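You operate a simulated robot arm through the tools that you are given. There is no shell and no other tool. Be economical: measure what you need, move in short steps, check, and stop when the job is done.

Carry out the task below with a simulated robot arm. There is one attempt and no reset: what you move stays moved.

TASK
Turn the turntable to 2.

It is judged by the outcome, as a careful person would: the job done as asked, and still so three seconds after it is handed in. It fails if anything else is knocked over, pushed out of place, dropped, spilled or broken.

THE ROBOT
A 6-joint arm with a two-finger parallel gripper, fixed in place. Base frame: the origin is at the foot of the arm, x ahead of it, y to its left, z up. Lengths are in mm, angles in rad, forces in N, time in s.
Its first joint turns from -1.222 to 1.222 rad. Payload 1.9 kg.
Tool frame: the origin (TCP) lies between the finger pads and is the grasp point; the fingertips stand 23 mm ahead of it; z points along the fingers, y is the line along which they close. The gripper opens to 94 mm. The fingers are 38 mm wide and 10 mm thick; the gripper's body (54 by 96 mm) begins 39 mm behind the TCP.
Orientation is that of the tool frame in the base frame, as [roll, pitch, yaw] about the fixed x, y, z axes, in that order (R = Rz(yaw) Ry(pitch) Rx(roll)). With the fingers straight down and closing along the base's y, the tool's x points along the base's -x, its y along +y and its z along -z.

THE INTERFACE
- The arm moves only by the tool step_arm. Its argument "deltas" is a list of rows, each a list of 6 numbers: the shift along the tool's x, y, z in cm, then the turn, a rotation vector about the tool's x, y, z in rad. In form: [[x, y, z, ax, ay, az], ...]. A call has 1 to 10 rows; each row is the pose to reach, as a shift and turn from the pose commanded when the call began, along the tool's axes at that moment. "gripper" is the finger opening in cm, from 0 to 9.4, set as the call begins (left out, the last holds). A row lasts 0.2 s, in which the tool goes at most 50 mm and 0.15 rad; a call with a longer step from one row to the next is refused whole, and so is a gripper value outside its range. A pose out of reach is approached as far as the arm can. The call stops where the force on the tool passes 40 N (or 10 N more than at its start, if that is more) or the arm is blocked; 0.2 s more then pass. The fingers move at their own pace (about 108 mm/s each) and stop on an object; they squeeze with about 44 N. The grip force told is the motor's: it shows also when the fingers shut on nothing. Time passes only in rows, and 0.2 s behind the last, so rows that repeat a pose let the fingers close. It gives the time, the measured TCP pose, the force on the tool (base axes), the opening and the grip force at its end, in the units of the frame above (readings bear some noise), and new pictures: "pictures" is both (left out), scene, wrist or none.
- Cameras (640 x 400 px; columns grow to the right, rows downward): "scene" is fixed at [75.5, 328.1, 435.8]; the picture's right is [-0.56, -0.83, 0.00], its down [-0.39, 0.26, -0.88] and it looks along [0.73, -0.49, -0.47] (base axes); focal length 214 px, centre (320, 200). "wrist" rides on the gripper at [-39, 0, -44] in the tool frame; the picture's right is [0.00, -1.00, 0.00], its down [0.97, 0.00, -0.24] and it looks along [0.24, 0.00, 0.97] (tool axes); focal length 218 px, centre (320, 200).
- probe_pixels(camera, pixels): for up to 12 pixels [column, row] of the newest picture of that camera ("zoom" is the newest enlarged one), the place [x, y, z] in the base frame of the surface seen there, good to about 3 mm. No time passes.
- zoom(camera, box): a new picture of the part [left, top, right, bottom] of that camera's present view, enlarged. No time passes.
- job_done(): hands the job in; it is judged then, once.

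Work in short steps. Measure before you move; look again where a grasp or a placing could have gone wrong, and mend it. You have 60 turns and 120 pictures in all, the two below and enlarged ones among them. Open the gripper and draw the arm clear of the work before you hand the job in, unless the task says otherwise; then end with one line.

The tools are called after "Call:" as name(argument=value, ...) on one line, values as JSON. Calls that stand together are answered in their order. step_arm: Moves the arm, as the interface text tells. Its arguments: {"type":"object","properties":{"deltas":{"type":"array","items":{"type":"array","items":{"type":"number"}}},"gripper":{"type":"number"},"pictures":{"type":"string","enum":["both","scene","wrist","none"]}},"required":["deltas"]} The other tools are called the same way: probe_pixels (camera, pixels) gives the place of the surface under pixels of a picture; zoom (camera, box) takes an enlarged picture of a part of a camera's view; job_done () hands the job in.

At the start:

```text
time: 0.0
position: [222.0, 215.4, 372.3]
ee_rot: [3.14, -0.001, -3.142]
contact_force: [0.8, -0.4, -0.8]
finger_gap: 93.9
finger_force: 0.1
```

scene: 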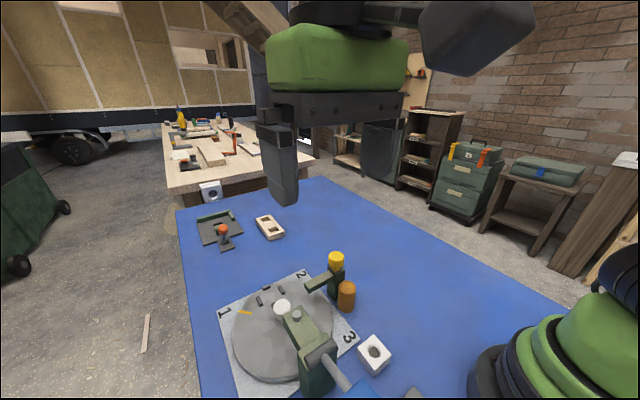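
wrist: 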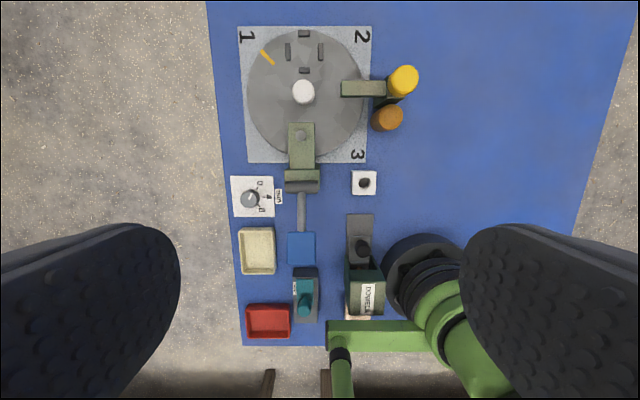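

The turntable is at about wrist pixel (303,92), with a yellow mark pointing to 1. I'll zoom in for detail and probe the key places.

Call:
zoom(camera="wrist", box=[220, 10, 440, 210])

Call:
zoom(camera="scene", box=[200, 240, 400, 400])

Call:
probe_pixels(camera="wrist", pixels=[[303, 92], [267, 57], [247, 37], [362, 37], [357, 155], [265, 120], [350, 89], [375, 89], [403, 80], [387, 118], [301, 133], [301, 180]])

```text
2.00 times, centred on (330, 110) of wrist
```

zoom: 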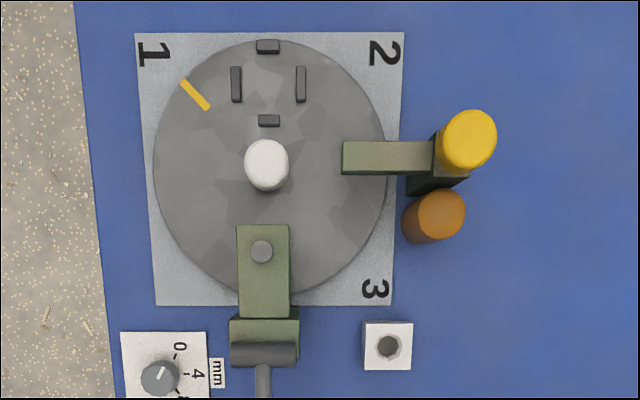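

```text
2.50 times, centred on (300, 320) of scene
```

zoom: 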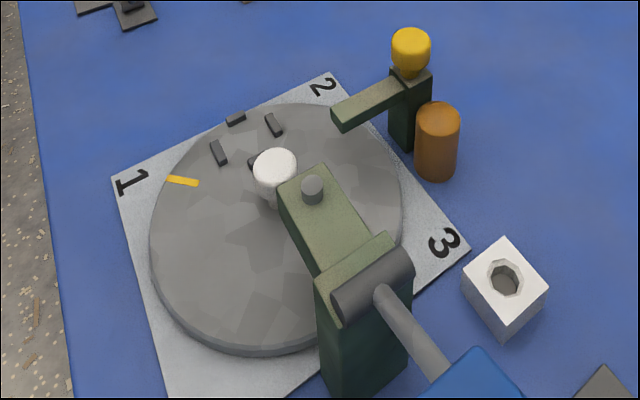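

```text
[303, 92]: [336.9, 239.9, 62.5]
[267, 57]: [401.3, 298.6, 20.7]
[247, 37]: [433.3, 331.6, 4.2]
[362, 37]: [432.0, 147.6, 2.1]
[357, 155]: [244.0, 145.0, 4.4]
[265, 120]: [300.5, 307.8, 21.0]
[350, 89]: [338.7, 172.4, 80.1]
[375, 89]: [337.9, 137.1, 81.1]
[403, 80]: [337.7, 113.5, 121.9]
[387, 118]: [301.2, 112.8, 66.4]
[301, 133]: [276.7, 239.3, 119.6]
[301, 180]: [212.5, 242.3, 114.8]
```

The disc is centred on the white knob (337,240), and the mark needs to turn about -90° to reach 2. I'll probe the clearances of the press head, side arm, knob and blocks.

Call:
probe_pixels(camera="wrist", pixels=[[303, 125], [290, 126], [313, 126], [301, 136], [342, 83], [342, 96], [303, 34], [288, 52], [320, 52], [304, 70], [303, 100], [303, 82]])

Call:
probe_pixels(camera="scene", pixels=[[283, 306], [281, 313], [279, 322], [290, 305], [297, 314], [267, 299], [282, 287], [312, 286], [307, 292], [336, 257], [346, 290], [300, 325]])

Call:
zoom(camera="scene", box=[230, 260, 350, 335])

```text
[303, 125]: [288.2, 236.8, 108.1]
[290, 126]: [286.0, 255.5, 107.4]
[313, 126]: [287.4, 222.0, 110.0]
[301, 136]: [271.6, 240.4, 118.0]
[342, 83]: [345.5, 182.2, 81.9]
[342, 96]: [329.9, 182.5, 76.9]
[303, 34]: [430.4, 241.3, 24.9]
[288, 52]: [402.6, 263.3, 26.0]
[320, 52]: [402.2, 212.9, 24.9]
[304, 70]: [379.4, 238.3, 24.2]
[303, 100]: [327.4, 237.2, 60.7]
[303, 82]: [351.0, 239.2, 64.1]
```

```text
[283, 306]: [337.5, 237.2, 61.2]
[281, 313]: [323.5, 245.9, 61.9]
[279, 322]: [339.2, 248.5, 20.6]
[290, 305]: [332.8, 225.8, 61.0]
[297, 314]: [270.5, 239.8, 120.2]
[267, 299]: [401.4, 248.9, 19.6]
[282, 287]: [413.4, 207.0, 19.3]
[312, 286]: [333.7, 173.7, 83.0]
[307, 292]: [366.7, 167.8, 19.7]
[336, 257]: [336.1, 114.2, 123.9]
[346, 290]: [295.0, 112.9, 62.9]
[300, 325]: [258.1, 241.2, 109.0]
```

```text
5.33 times, centred on (290, 298) of scene
```

zoom: 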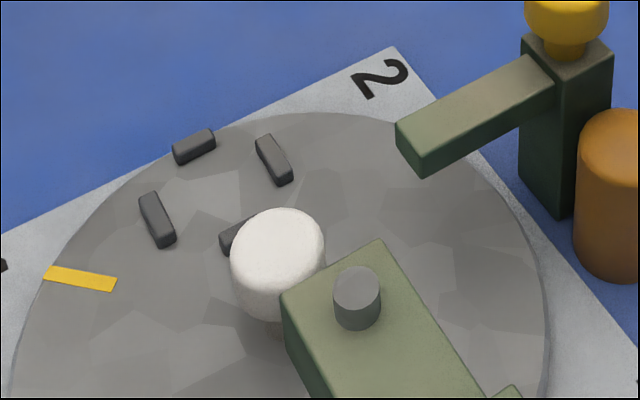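

The knob (about 28 mm wide, z 40–62) is the handle, and the press front is at x≈289 with its top at z≈109. I'll twist in two grasps with small yaw so the gripper body clears the press. First I go above the knob with yaw -0.44 about tool z.

Call:
step_arm(deltas=[[-4, 0.8, 0, 0, 0, -0.147], [-8, 1.6, 0, 0, 0, -0.293], [-11.5, 2.36, 0, 0, 0, -0.44], [-11.5, 2.36, 5, 0, 0, -0.44], [-11.5, 2.36, 10, 0, 0, -0.44], [-11.5, 2.36, 15, 0, 0, -0.44], [-11.5, 2.36, 20, 0, 0, -0.44], [-11.5, 2.36, 24, 0, 0, -0.44], [-11.5, 2.36, 24, 0, 0, -0.44]], gripper=5.4)

```text
time: 2.0
position: [340.8, 238.7, 132.1]
ee_rot: [3.139, 0.0, -2.704]
contact_force: [0.1, 0.2, 0.1]
finger_gap: 53.7
finger_force: 0.1
out of reach, approached as far as the arm can: row 3, 4
```

scene: 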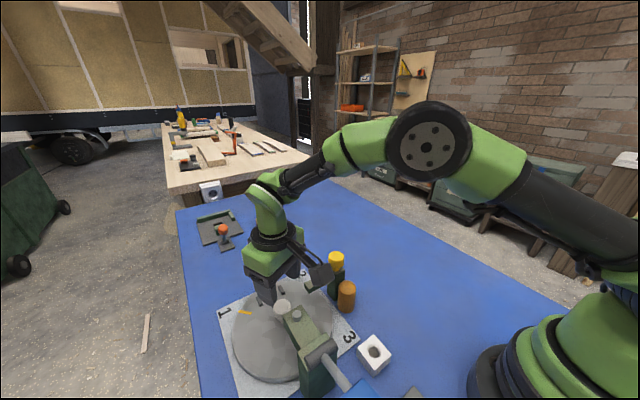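
wrist: 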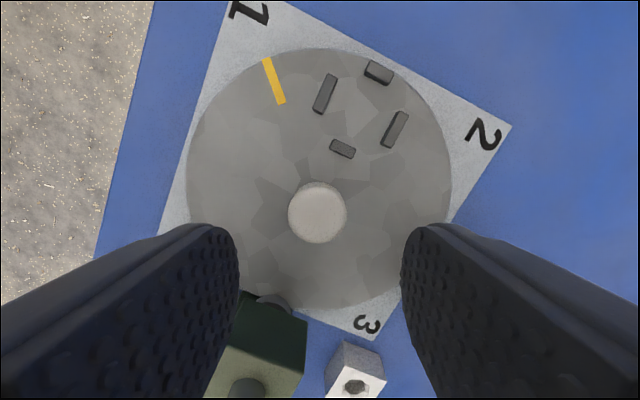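

The knob sits centred between the fingers at wrist pixel (317,212), and the press clears. I descend to TCP z≈64 and close.

Call:
step_arm(deltas=[[0, 0, 3, 0, 0, 0], [0, 0, 5, 0, 0, 0], [0, 0, 6.8, 0, 0, 0], [0, 0, 6.8, 0, 0, 0]])

Call:
step_arm(deltas=[[0, 0, 0, 0, 0, 0], [0, 0, 0, 0, 0, 0], [0, 0, 0, 0, 0, 0]], gripper=0)

```text
time: 3.0
position: [337.6, 238.7, 63.5]
ee_rot: [3.138, -0.001, -2.702]
contact_force: [-0.9, 0.1, -0.6]
finger_gap: 53.9
finger_force: 0.0
```

scene: 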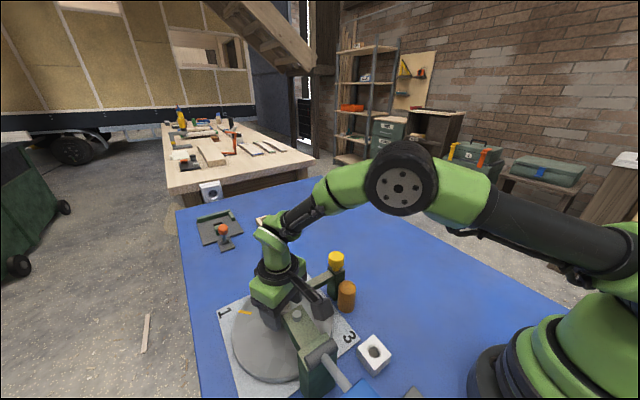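
wrist: 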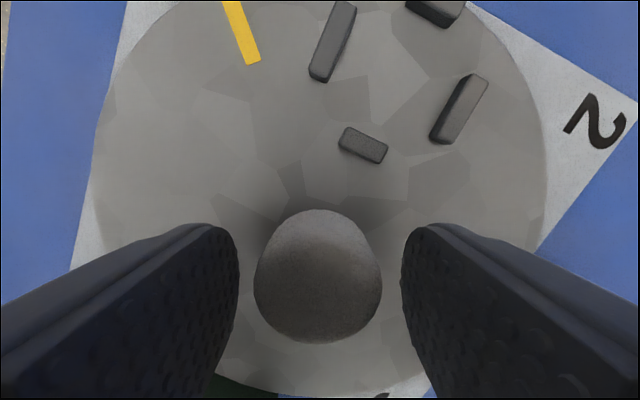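

```text
time: 3.8
position: [336.6, 238.1, 64.4]
ee_rot: [3.137, 0.0, -2.702]
contact_force: [-1.0, 15.3, -10.8]
finger_gap: 33.5
finger_force: 44.9
```

scene: 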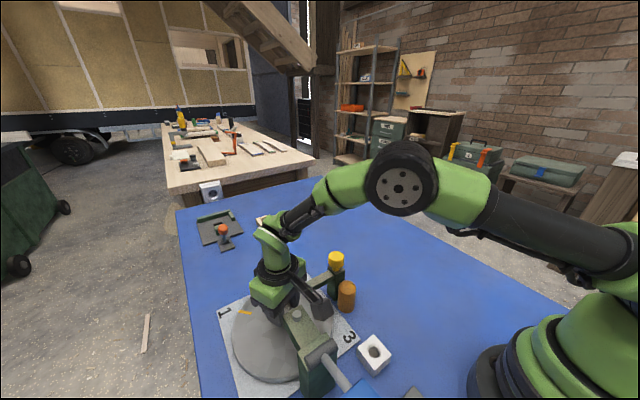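
wrist: 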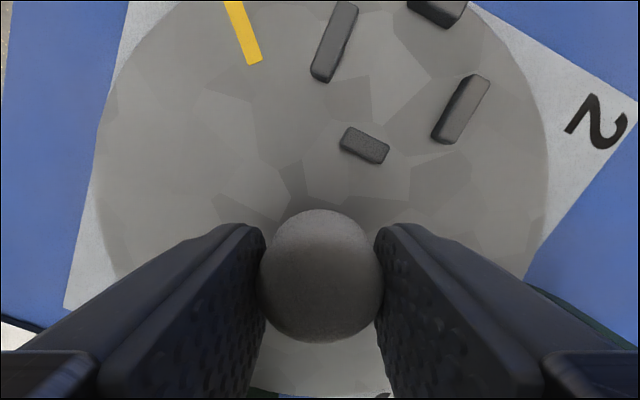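

The knob is gripped (gap 33.5 mm). I try a first small twist of +0.3 rad about tool z.

Call:
step_arm(deltas=[[0, 0, 0, 0, 0, 0.1], [0, 0, 0, 0, 0, 0.2], [0, 0, 0, 0, 0, 0.3]])

```text
time: 4.6
position: [338.5, 239.7, 64.6]
ee_rot: [3.135, 0.0, -3.005]
contact_force: [-2.9, 27.9, 1.8]
finger_gap: 33.2
finger_force: 44.6
```

scene: 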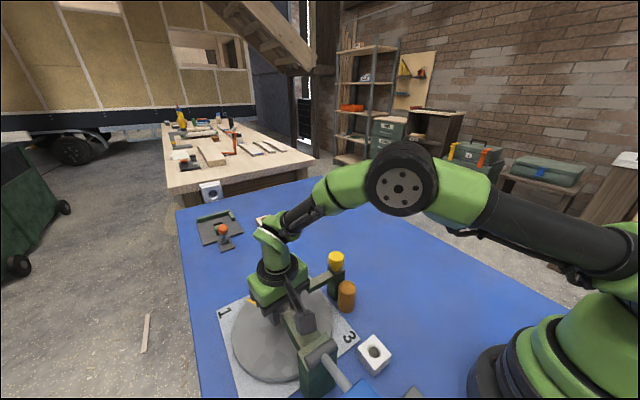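
wrist: 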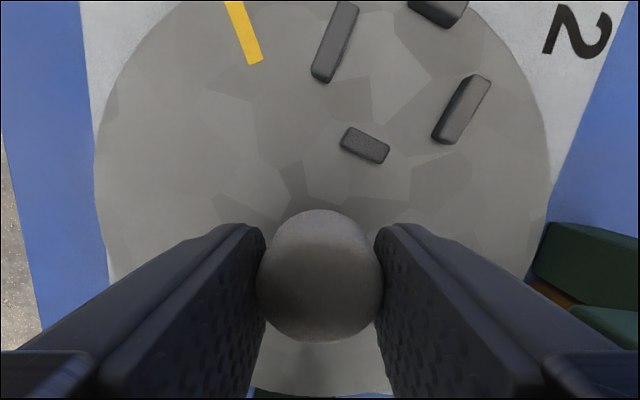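

The disc turns with the knob without slipping. I continue to yaw -0.43, easing 1 mm toward +y to relieve the side force.

Call:
step_arm(deltas=[[0, 0.1, 0, 0, 0, 0.1], [0, 0.1, 0, 0, 0, 0.2], [0, 0.1, 0, 0, 0, 0.3], [0, 0.1, 0, 0, 0, 0.4], [0, 0.1, 0, 0, 0, 0.5], [0, 0.1, 0, 0, 0, 0.57]])

```text
time: 5.7
position: [337.4, 240.0, 64.2]
ee_rot: [3.135, 0.002, 2.837]
contact_force: [5.4, 5.8, -2.0]
finger_gap: 33.2
finger_force: 44.7
stopped in row 5: the force on the tool passed its limit (the readings are from after the stop); the commanded pose is now the measured one
```

scene: 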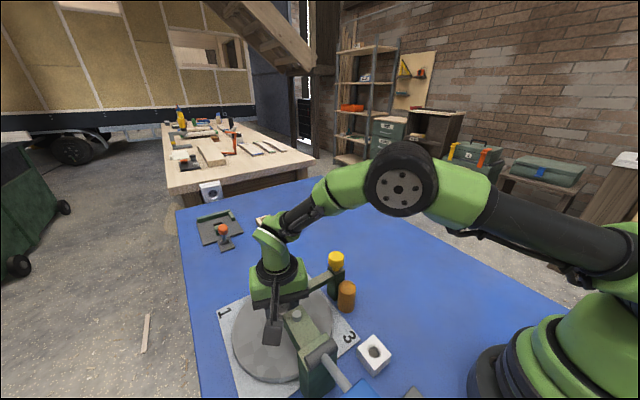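
wrist: 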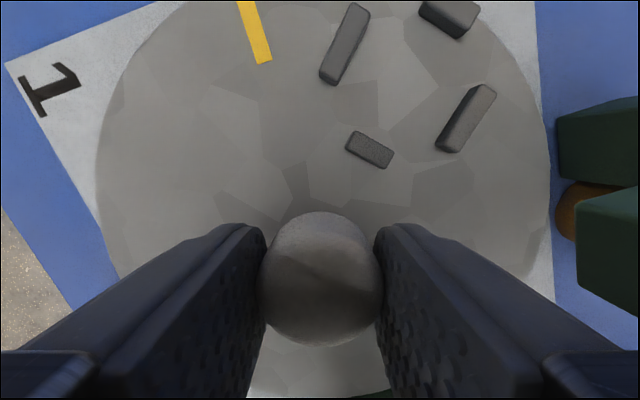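

It stopped at yaw -0.305 on a force peak, and the force is now low. The disc has turned about 0.74 rad, so I relieve the grip by opening, and check the pose and disc.

Call:
step_arm(deltas=[[0, 0, 0, 0, 0, 0], [0, 0, 0, 0, 0, 0]], gripper=5.4)

Call:
zoom(camera="scene", box=[200, 240, 400, 400])

```text
time: 6.3
position: [337.5, 240.0, 64.0]
ee_rot: [3.132, 0.002, 2.836]
contact_force: [0.2, -0.6, 0.0]
finger_gap: 53.9
finger_force: 0.1
```

scene: 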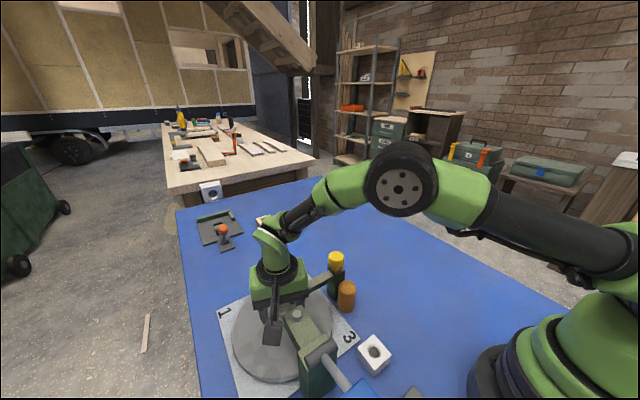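
wrist: 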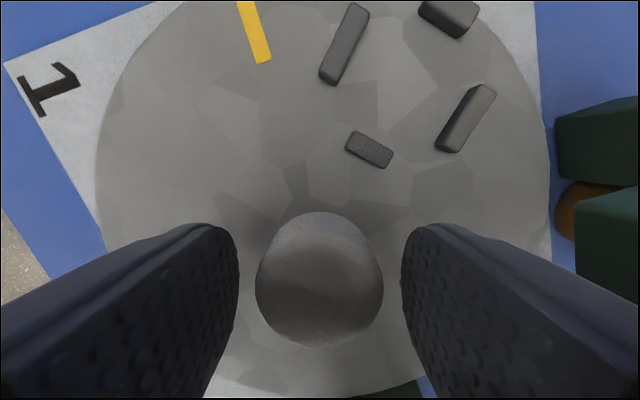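

```text
2.50 times, centred on (300, 320) of scene
```

zoom: 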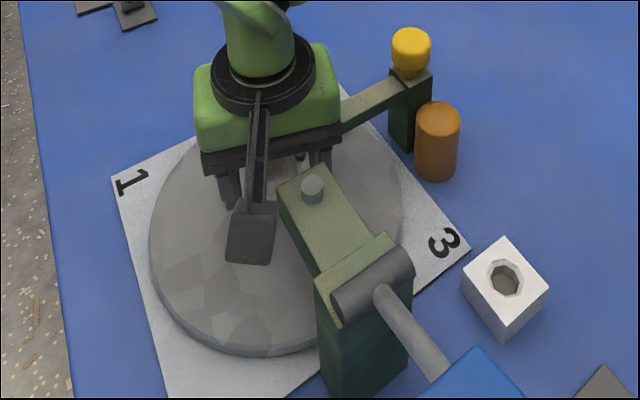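

A dark appendage on the gripper's tool +x side (zoom (250,230)) sits near the press. I probe it and the press to check for contact.

Call:
probe_pixels(camera="zoom", pixels=[[250, 215], [235, 250], [268, 255], [275, 210], [238, 205], [258, 140], [258, 180], [312, 185], [300, 200], [230, 190], [285, 185], [318, 155]])

Call:
zoom(camera="scene", box=[245, 265, 325, 335])

```text
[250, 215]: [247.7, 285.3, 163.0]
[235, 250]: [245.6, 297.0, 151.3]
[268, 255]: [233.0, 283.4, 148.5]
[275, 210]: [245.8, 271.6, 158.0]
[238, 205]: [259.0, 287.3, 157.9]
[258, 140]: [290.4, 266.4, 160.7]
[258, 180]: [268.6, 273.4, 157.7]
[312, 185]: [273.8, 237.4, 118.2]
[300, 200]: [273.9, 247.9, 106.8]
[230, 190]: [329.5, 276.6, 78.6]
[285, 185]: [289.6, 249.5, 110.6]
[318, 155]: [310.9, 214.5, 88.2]
```

```text
5.71 times, centred on (285, 300) of scene
```

zoom: 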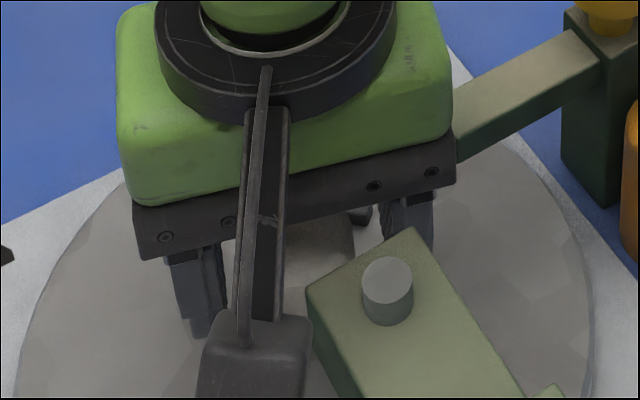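

The appendage is at z≥145, clear above the press pin (120). I swing the open gripper back by 0.7 rad to regrip.

Call:
step_arm(deltas=[[0, 0, 0, 0, 0, -0.14], [0, 0, 0, 0, 0, -0.28], [0, 0, 0, 0, 0, -0.42], [0, 0, 0, 0, 0, -0.56], [0, 0, 0, 0, 0, -0.7], [0, 0, 0, 0, 0, -0.7]])

Call:
probe_pixels(camera="wrist", pixels=[[320, 280]])

```text
time: 7.7
position: [337.0, 240.1, 64.2]
ee_rot: [3.136, 0.006, -2.746]
contact_force: [-0.1, -0.3, 0.2]
finger_gap: 54.1
finger_force: 0.1
```

scene: 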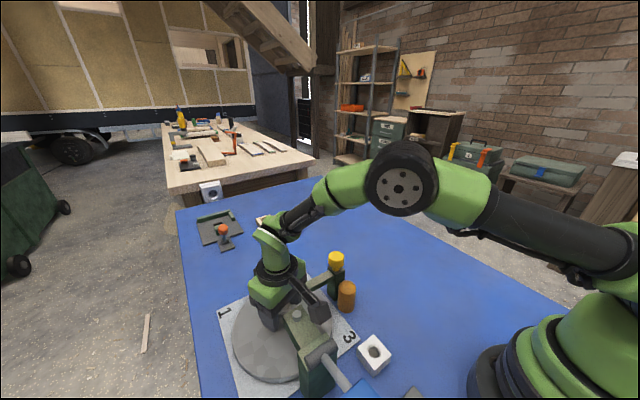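
wrist: 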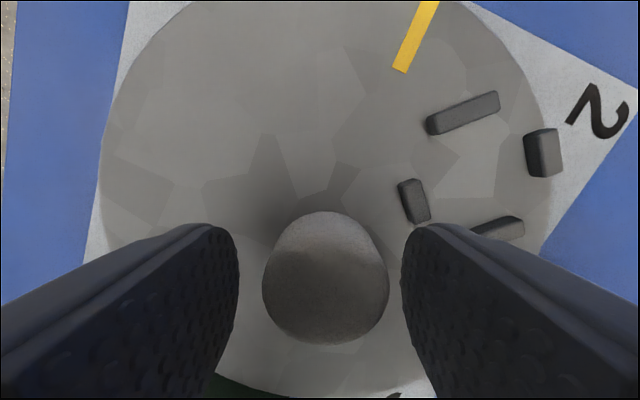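

```text
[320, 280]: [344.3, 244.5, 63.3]
```

The knob sits about 1.2 mm toward tool -y (pixel 326 vs 320). I correct that, close, and measure the mark.

Call:
probe_pixels(camera="wrist", pixels=[[401, 70], [432, 6], [416, 40]])

Call:
step_arm(deltas=[[0, -0.12, 0, 0, 0, 0], [0, -0.12, 0, 0, 0, 0], [0, -0.12, 0, 0, 0, 0]], gripper=0, pictures="wrist")

```text
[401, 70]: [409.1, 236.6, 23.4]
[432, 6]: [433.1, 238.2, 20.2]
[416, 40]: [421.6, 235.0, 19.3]
```

```text
time: 8.5
position: [338.6, 239.4, 64.7]
ee_rot: [3.136, 0.003, -2.746]
contact_force: [2.3, -7.4, -1.7]
finger_gap: 32.8
finger_force: 45.2
```

wrist: 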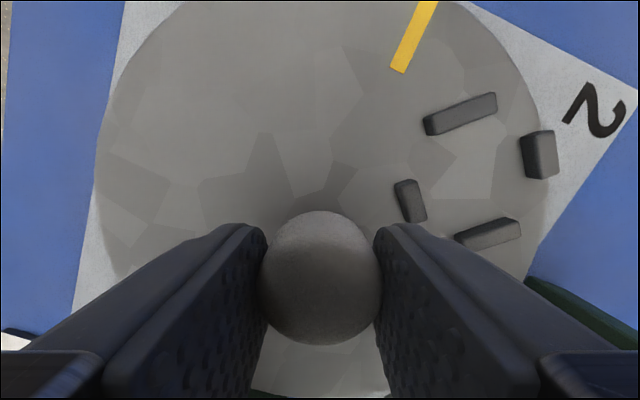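

The mark is at about -2° and the target is -45°, so I twist 0.75 rad more.

Call:
step_arm(deltas=[[0, 0, 0, 0, 0, 0.08], [0, 0, 0, 0, 0, 0.16], [0, 0, 0, 0, 0, 0.24], [0, 0, 0, 0, 0, 0.32], [0, 0, 0, 0, 0, 0.4]], pictures="wrist")

```text
time: 9.7
position: [338.7, 240.7, 64.5]
ee_rot: [3.136, 0.004, 3.135]
contact_force: [-11.2, -8.7, 13.5]
finger_gap: 32.2
finger_force: 45.4
```

wrist: 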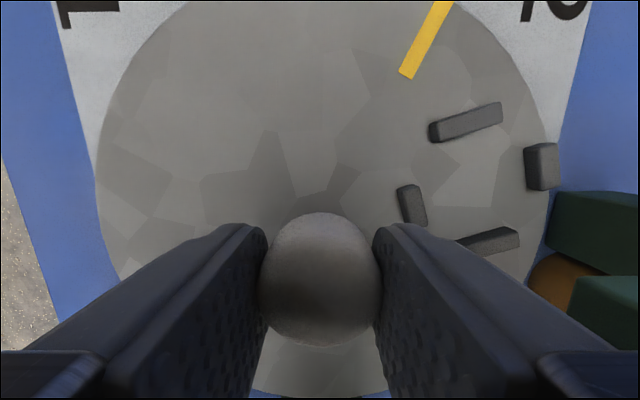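

It is turning well, with little force. I continue by 0.35 rad.

Call:
step_arm(deltas=[[0.05, -0.04, 0, 0, 0, 0.08], [0.05, -0.04, 0, 0, 0, 0.16], [0.05, -0.04, 0, 0, 0, 0.24], [0.05, -0.04, 0, 0, 0, 0.3], [0.05, -0.04, 0, 0, 0, 0.35]])

Call:
probe_pixels(camera="wrist", pixels=[[410, 70], [420, 50], [430, 28], [440, 10]])

```text
time: 10.9
position: [337.3, 240.2, 64.6]
ee_rot: [3.131, 0.003, 2.786]
contact_force: [4.5, 27.3, -9.5]
finger_gap: 32.2
finger_force: 44.8
```

scene: 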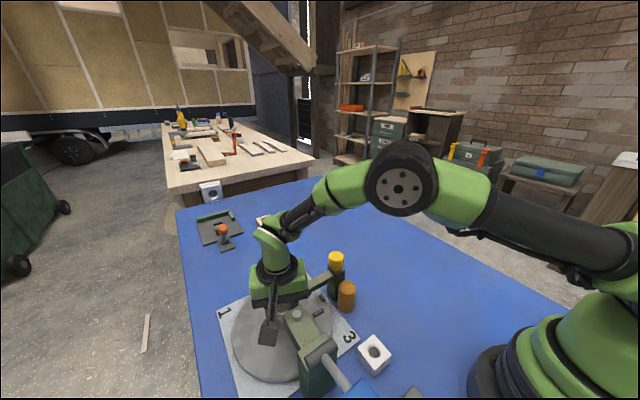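
wrist: 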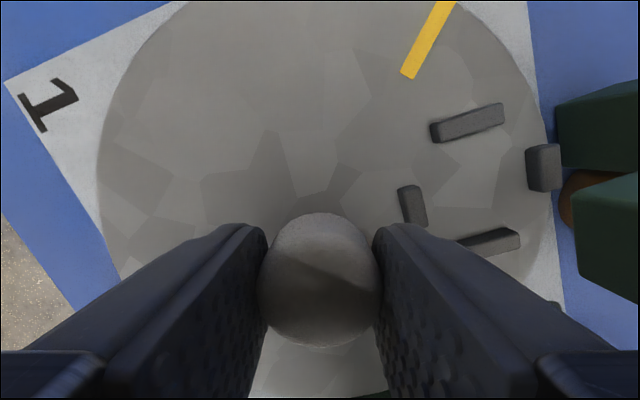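

```text
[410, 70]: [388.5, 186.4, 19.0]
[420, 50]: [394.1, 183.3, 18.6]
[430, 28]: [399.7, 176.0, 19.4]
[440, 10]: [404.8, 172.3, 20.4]
```

The mark direction now measures about -45° (pointing at 2). I release and rise straight up.

Call:
step_arm(deltas=[[0, 0, 0, 0, 0, 0], [0, 0, 0, 0, 0, 0]], gripper=5.4, pictures="none")

Call:
step_arm(deltas=[[0, 0, -3, 0, 0, 0], [0, 0, -7, 0, 0, 0], [0, 0, -11, 0, 0, 0], [0, 0, -15, 0, 0, 0], [0, 0, -19, 0, 0, 0.1], [0, 0, -19, 0, 0, 0.1]])

```text
time: 11.5
position: [338.2, 238.4, 64.5]
ee_rot: [3.134, 0.0, 2.786]
contact_force: [-0.1, 0.5, -0.8]
finger_gap: 53.8
finger_force: 0.0
```

```text
time: 12.9
position: [336.3, 239.1, 255.1]
ee_rot: [3.132, 0.0, 2.688]
contact_force: [-1.5, -0.7, 0.6]
finger_gap: 54.1
finger_force: 0.1
```

scene: 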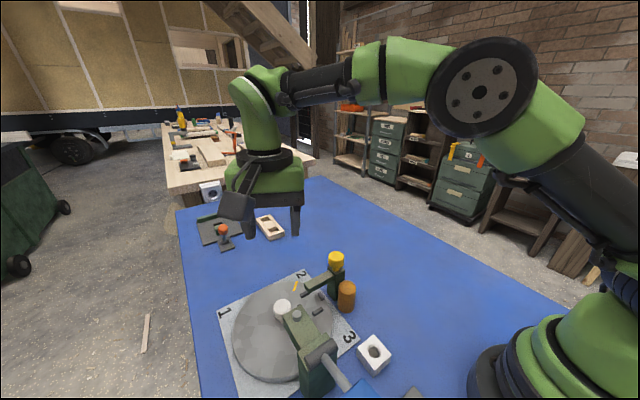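
wrist: 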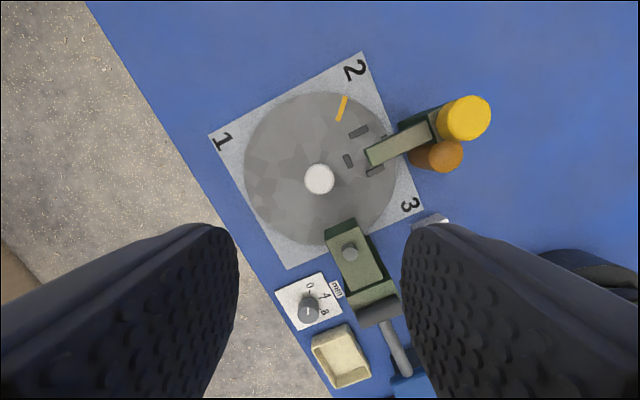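

The yellow mark points at the corner labelled 2. One last measurement.

Call:
probe_pixels(camera="wrist", pixels=[[346, 99], [342, 109], [339, 118], [364, 53], [210, 135], [288, 267]])

Call:
zoom(camera="wrist", box=[220, 40, 440, 260])

```text
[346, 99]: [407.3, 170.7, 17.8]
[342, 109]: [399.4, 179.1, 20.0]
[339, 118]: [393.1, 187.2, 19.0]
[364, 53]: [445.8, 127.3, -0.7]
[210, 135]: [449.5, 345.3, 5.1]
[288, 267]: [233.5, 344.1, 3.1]
```

```text
1.82 times, centred on (330, 150) of wrist
```

zoom: 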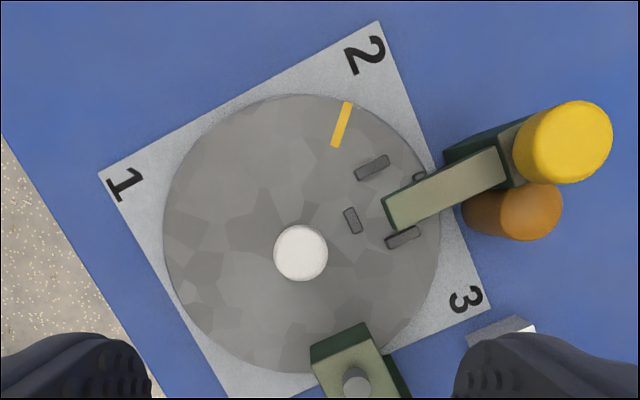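

The mark is within about 1° of station 2, nothing else has moved, and the arm is clear with the gripper open. I hand the job in.

Call:
job_done()

```text
The job is handed in.
```

The turntable now points to 2: its yellow mark measures within about 1–2° of the "2" corner. The gripper is open, the arm is raised clear, and nothing else was seen to move.
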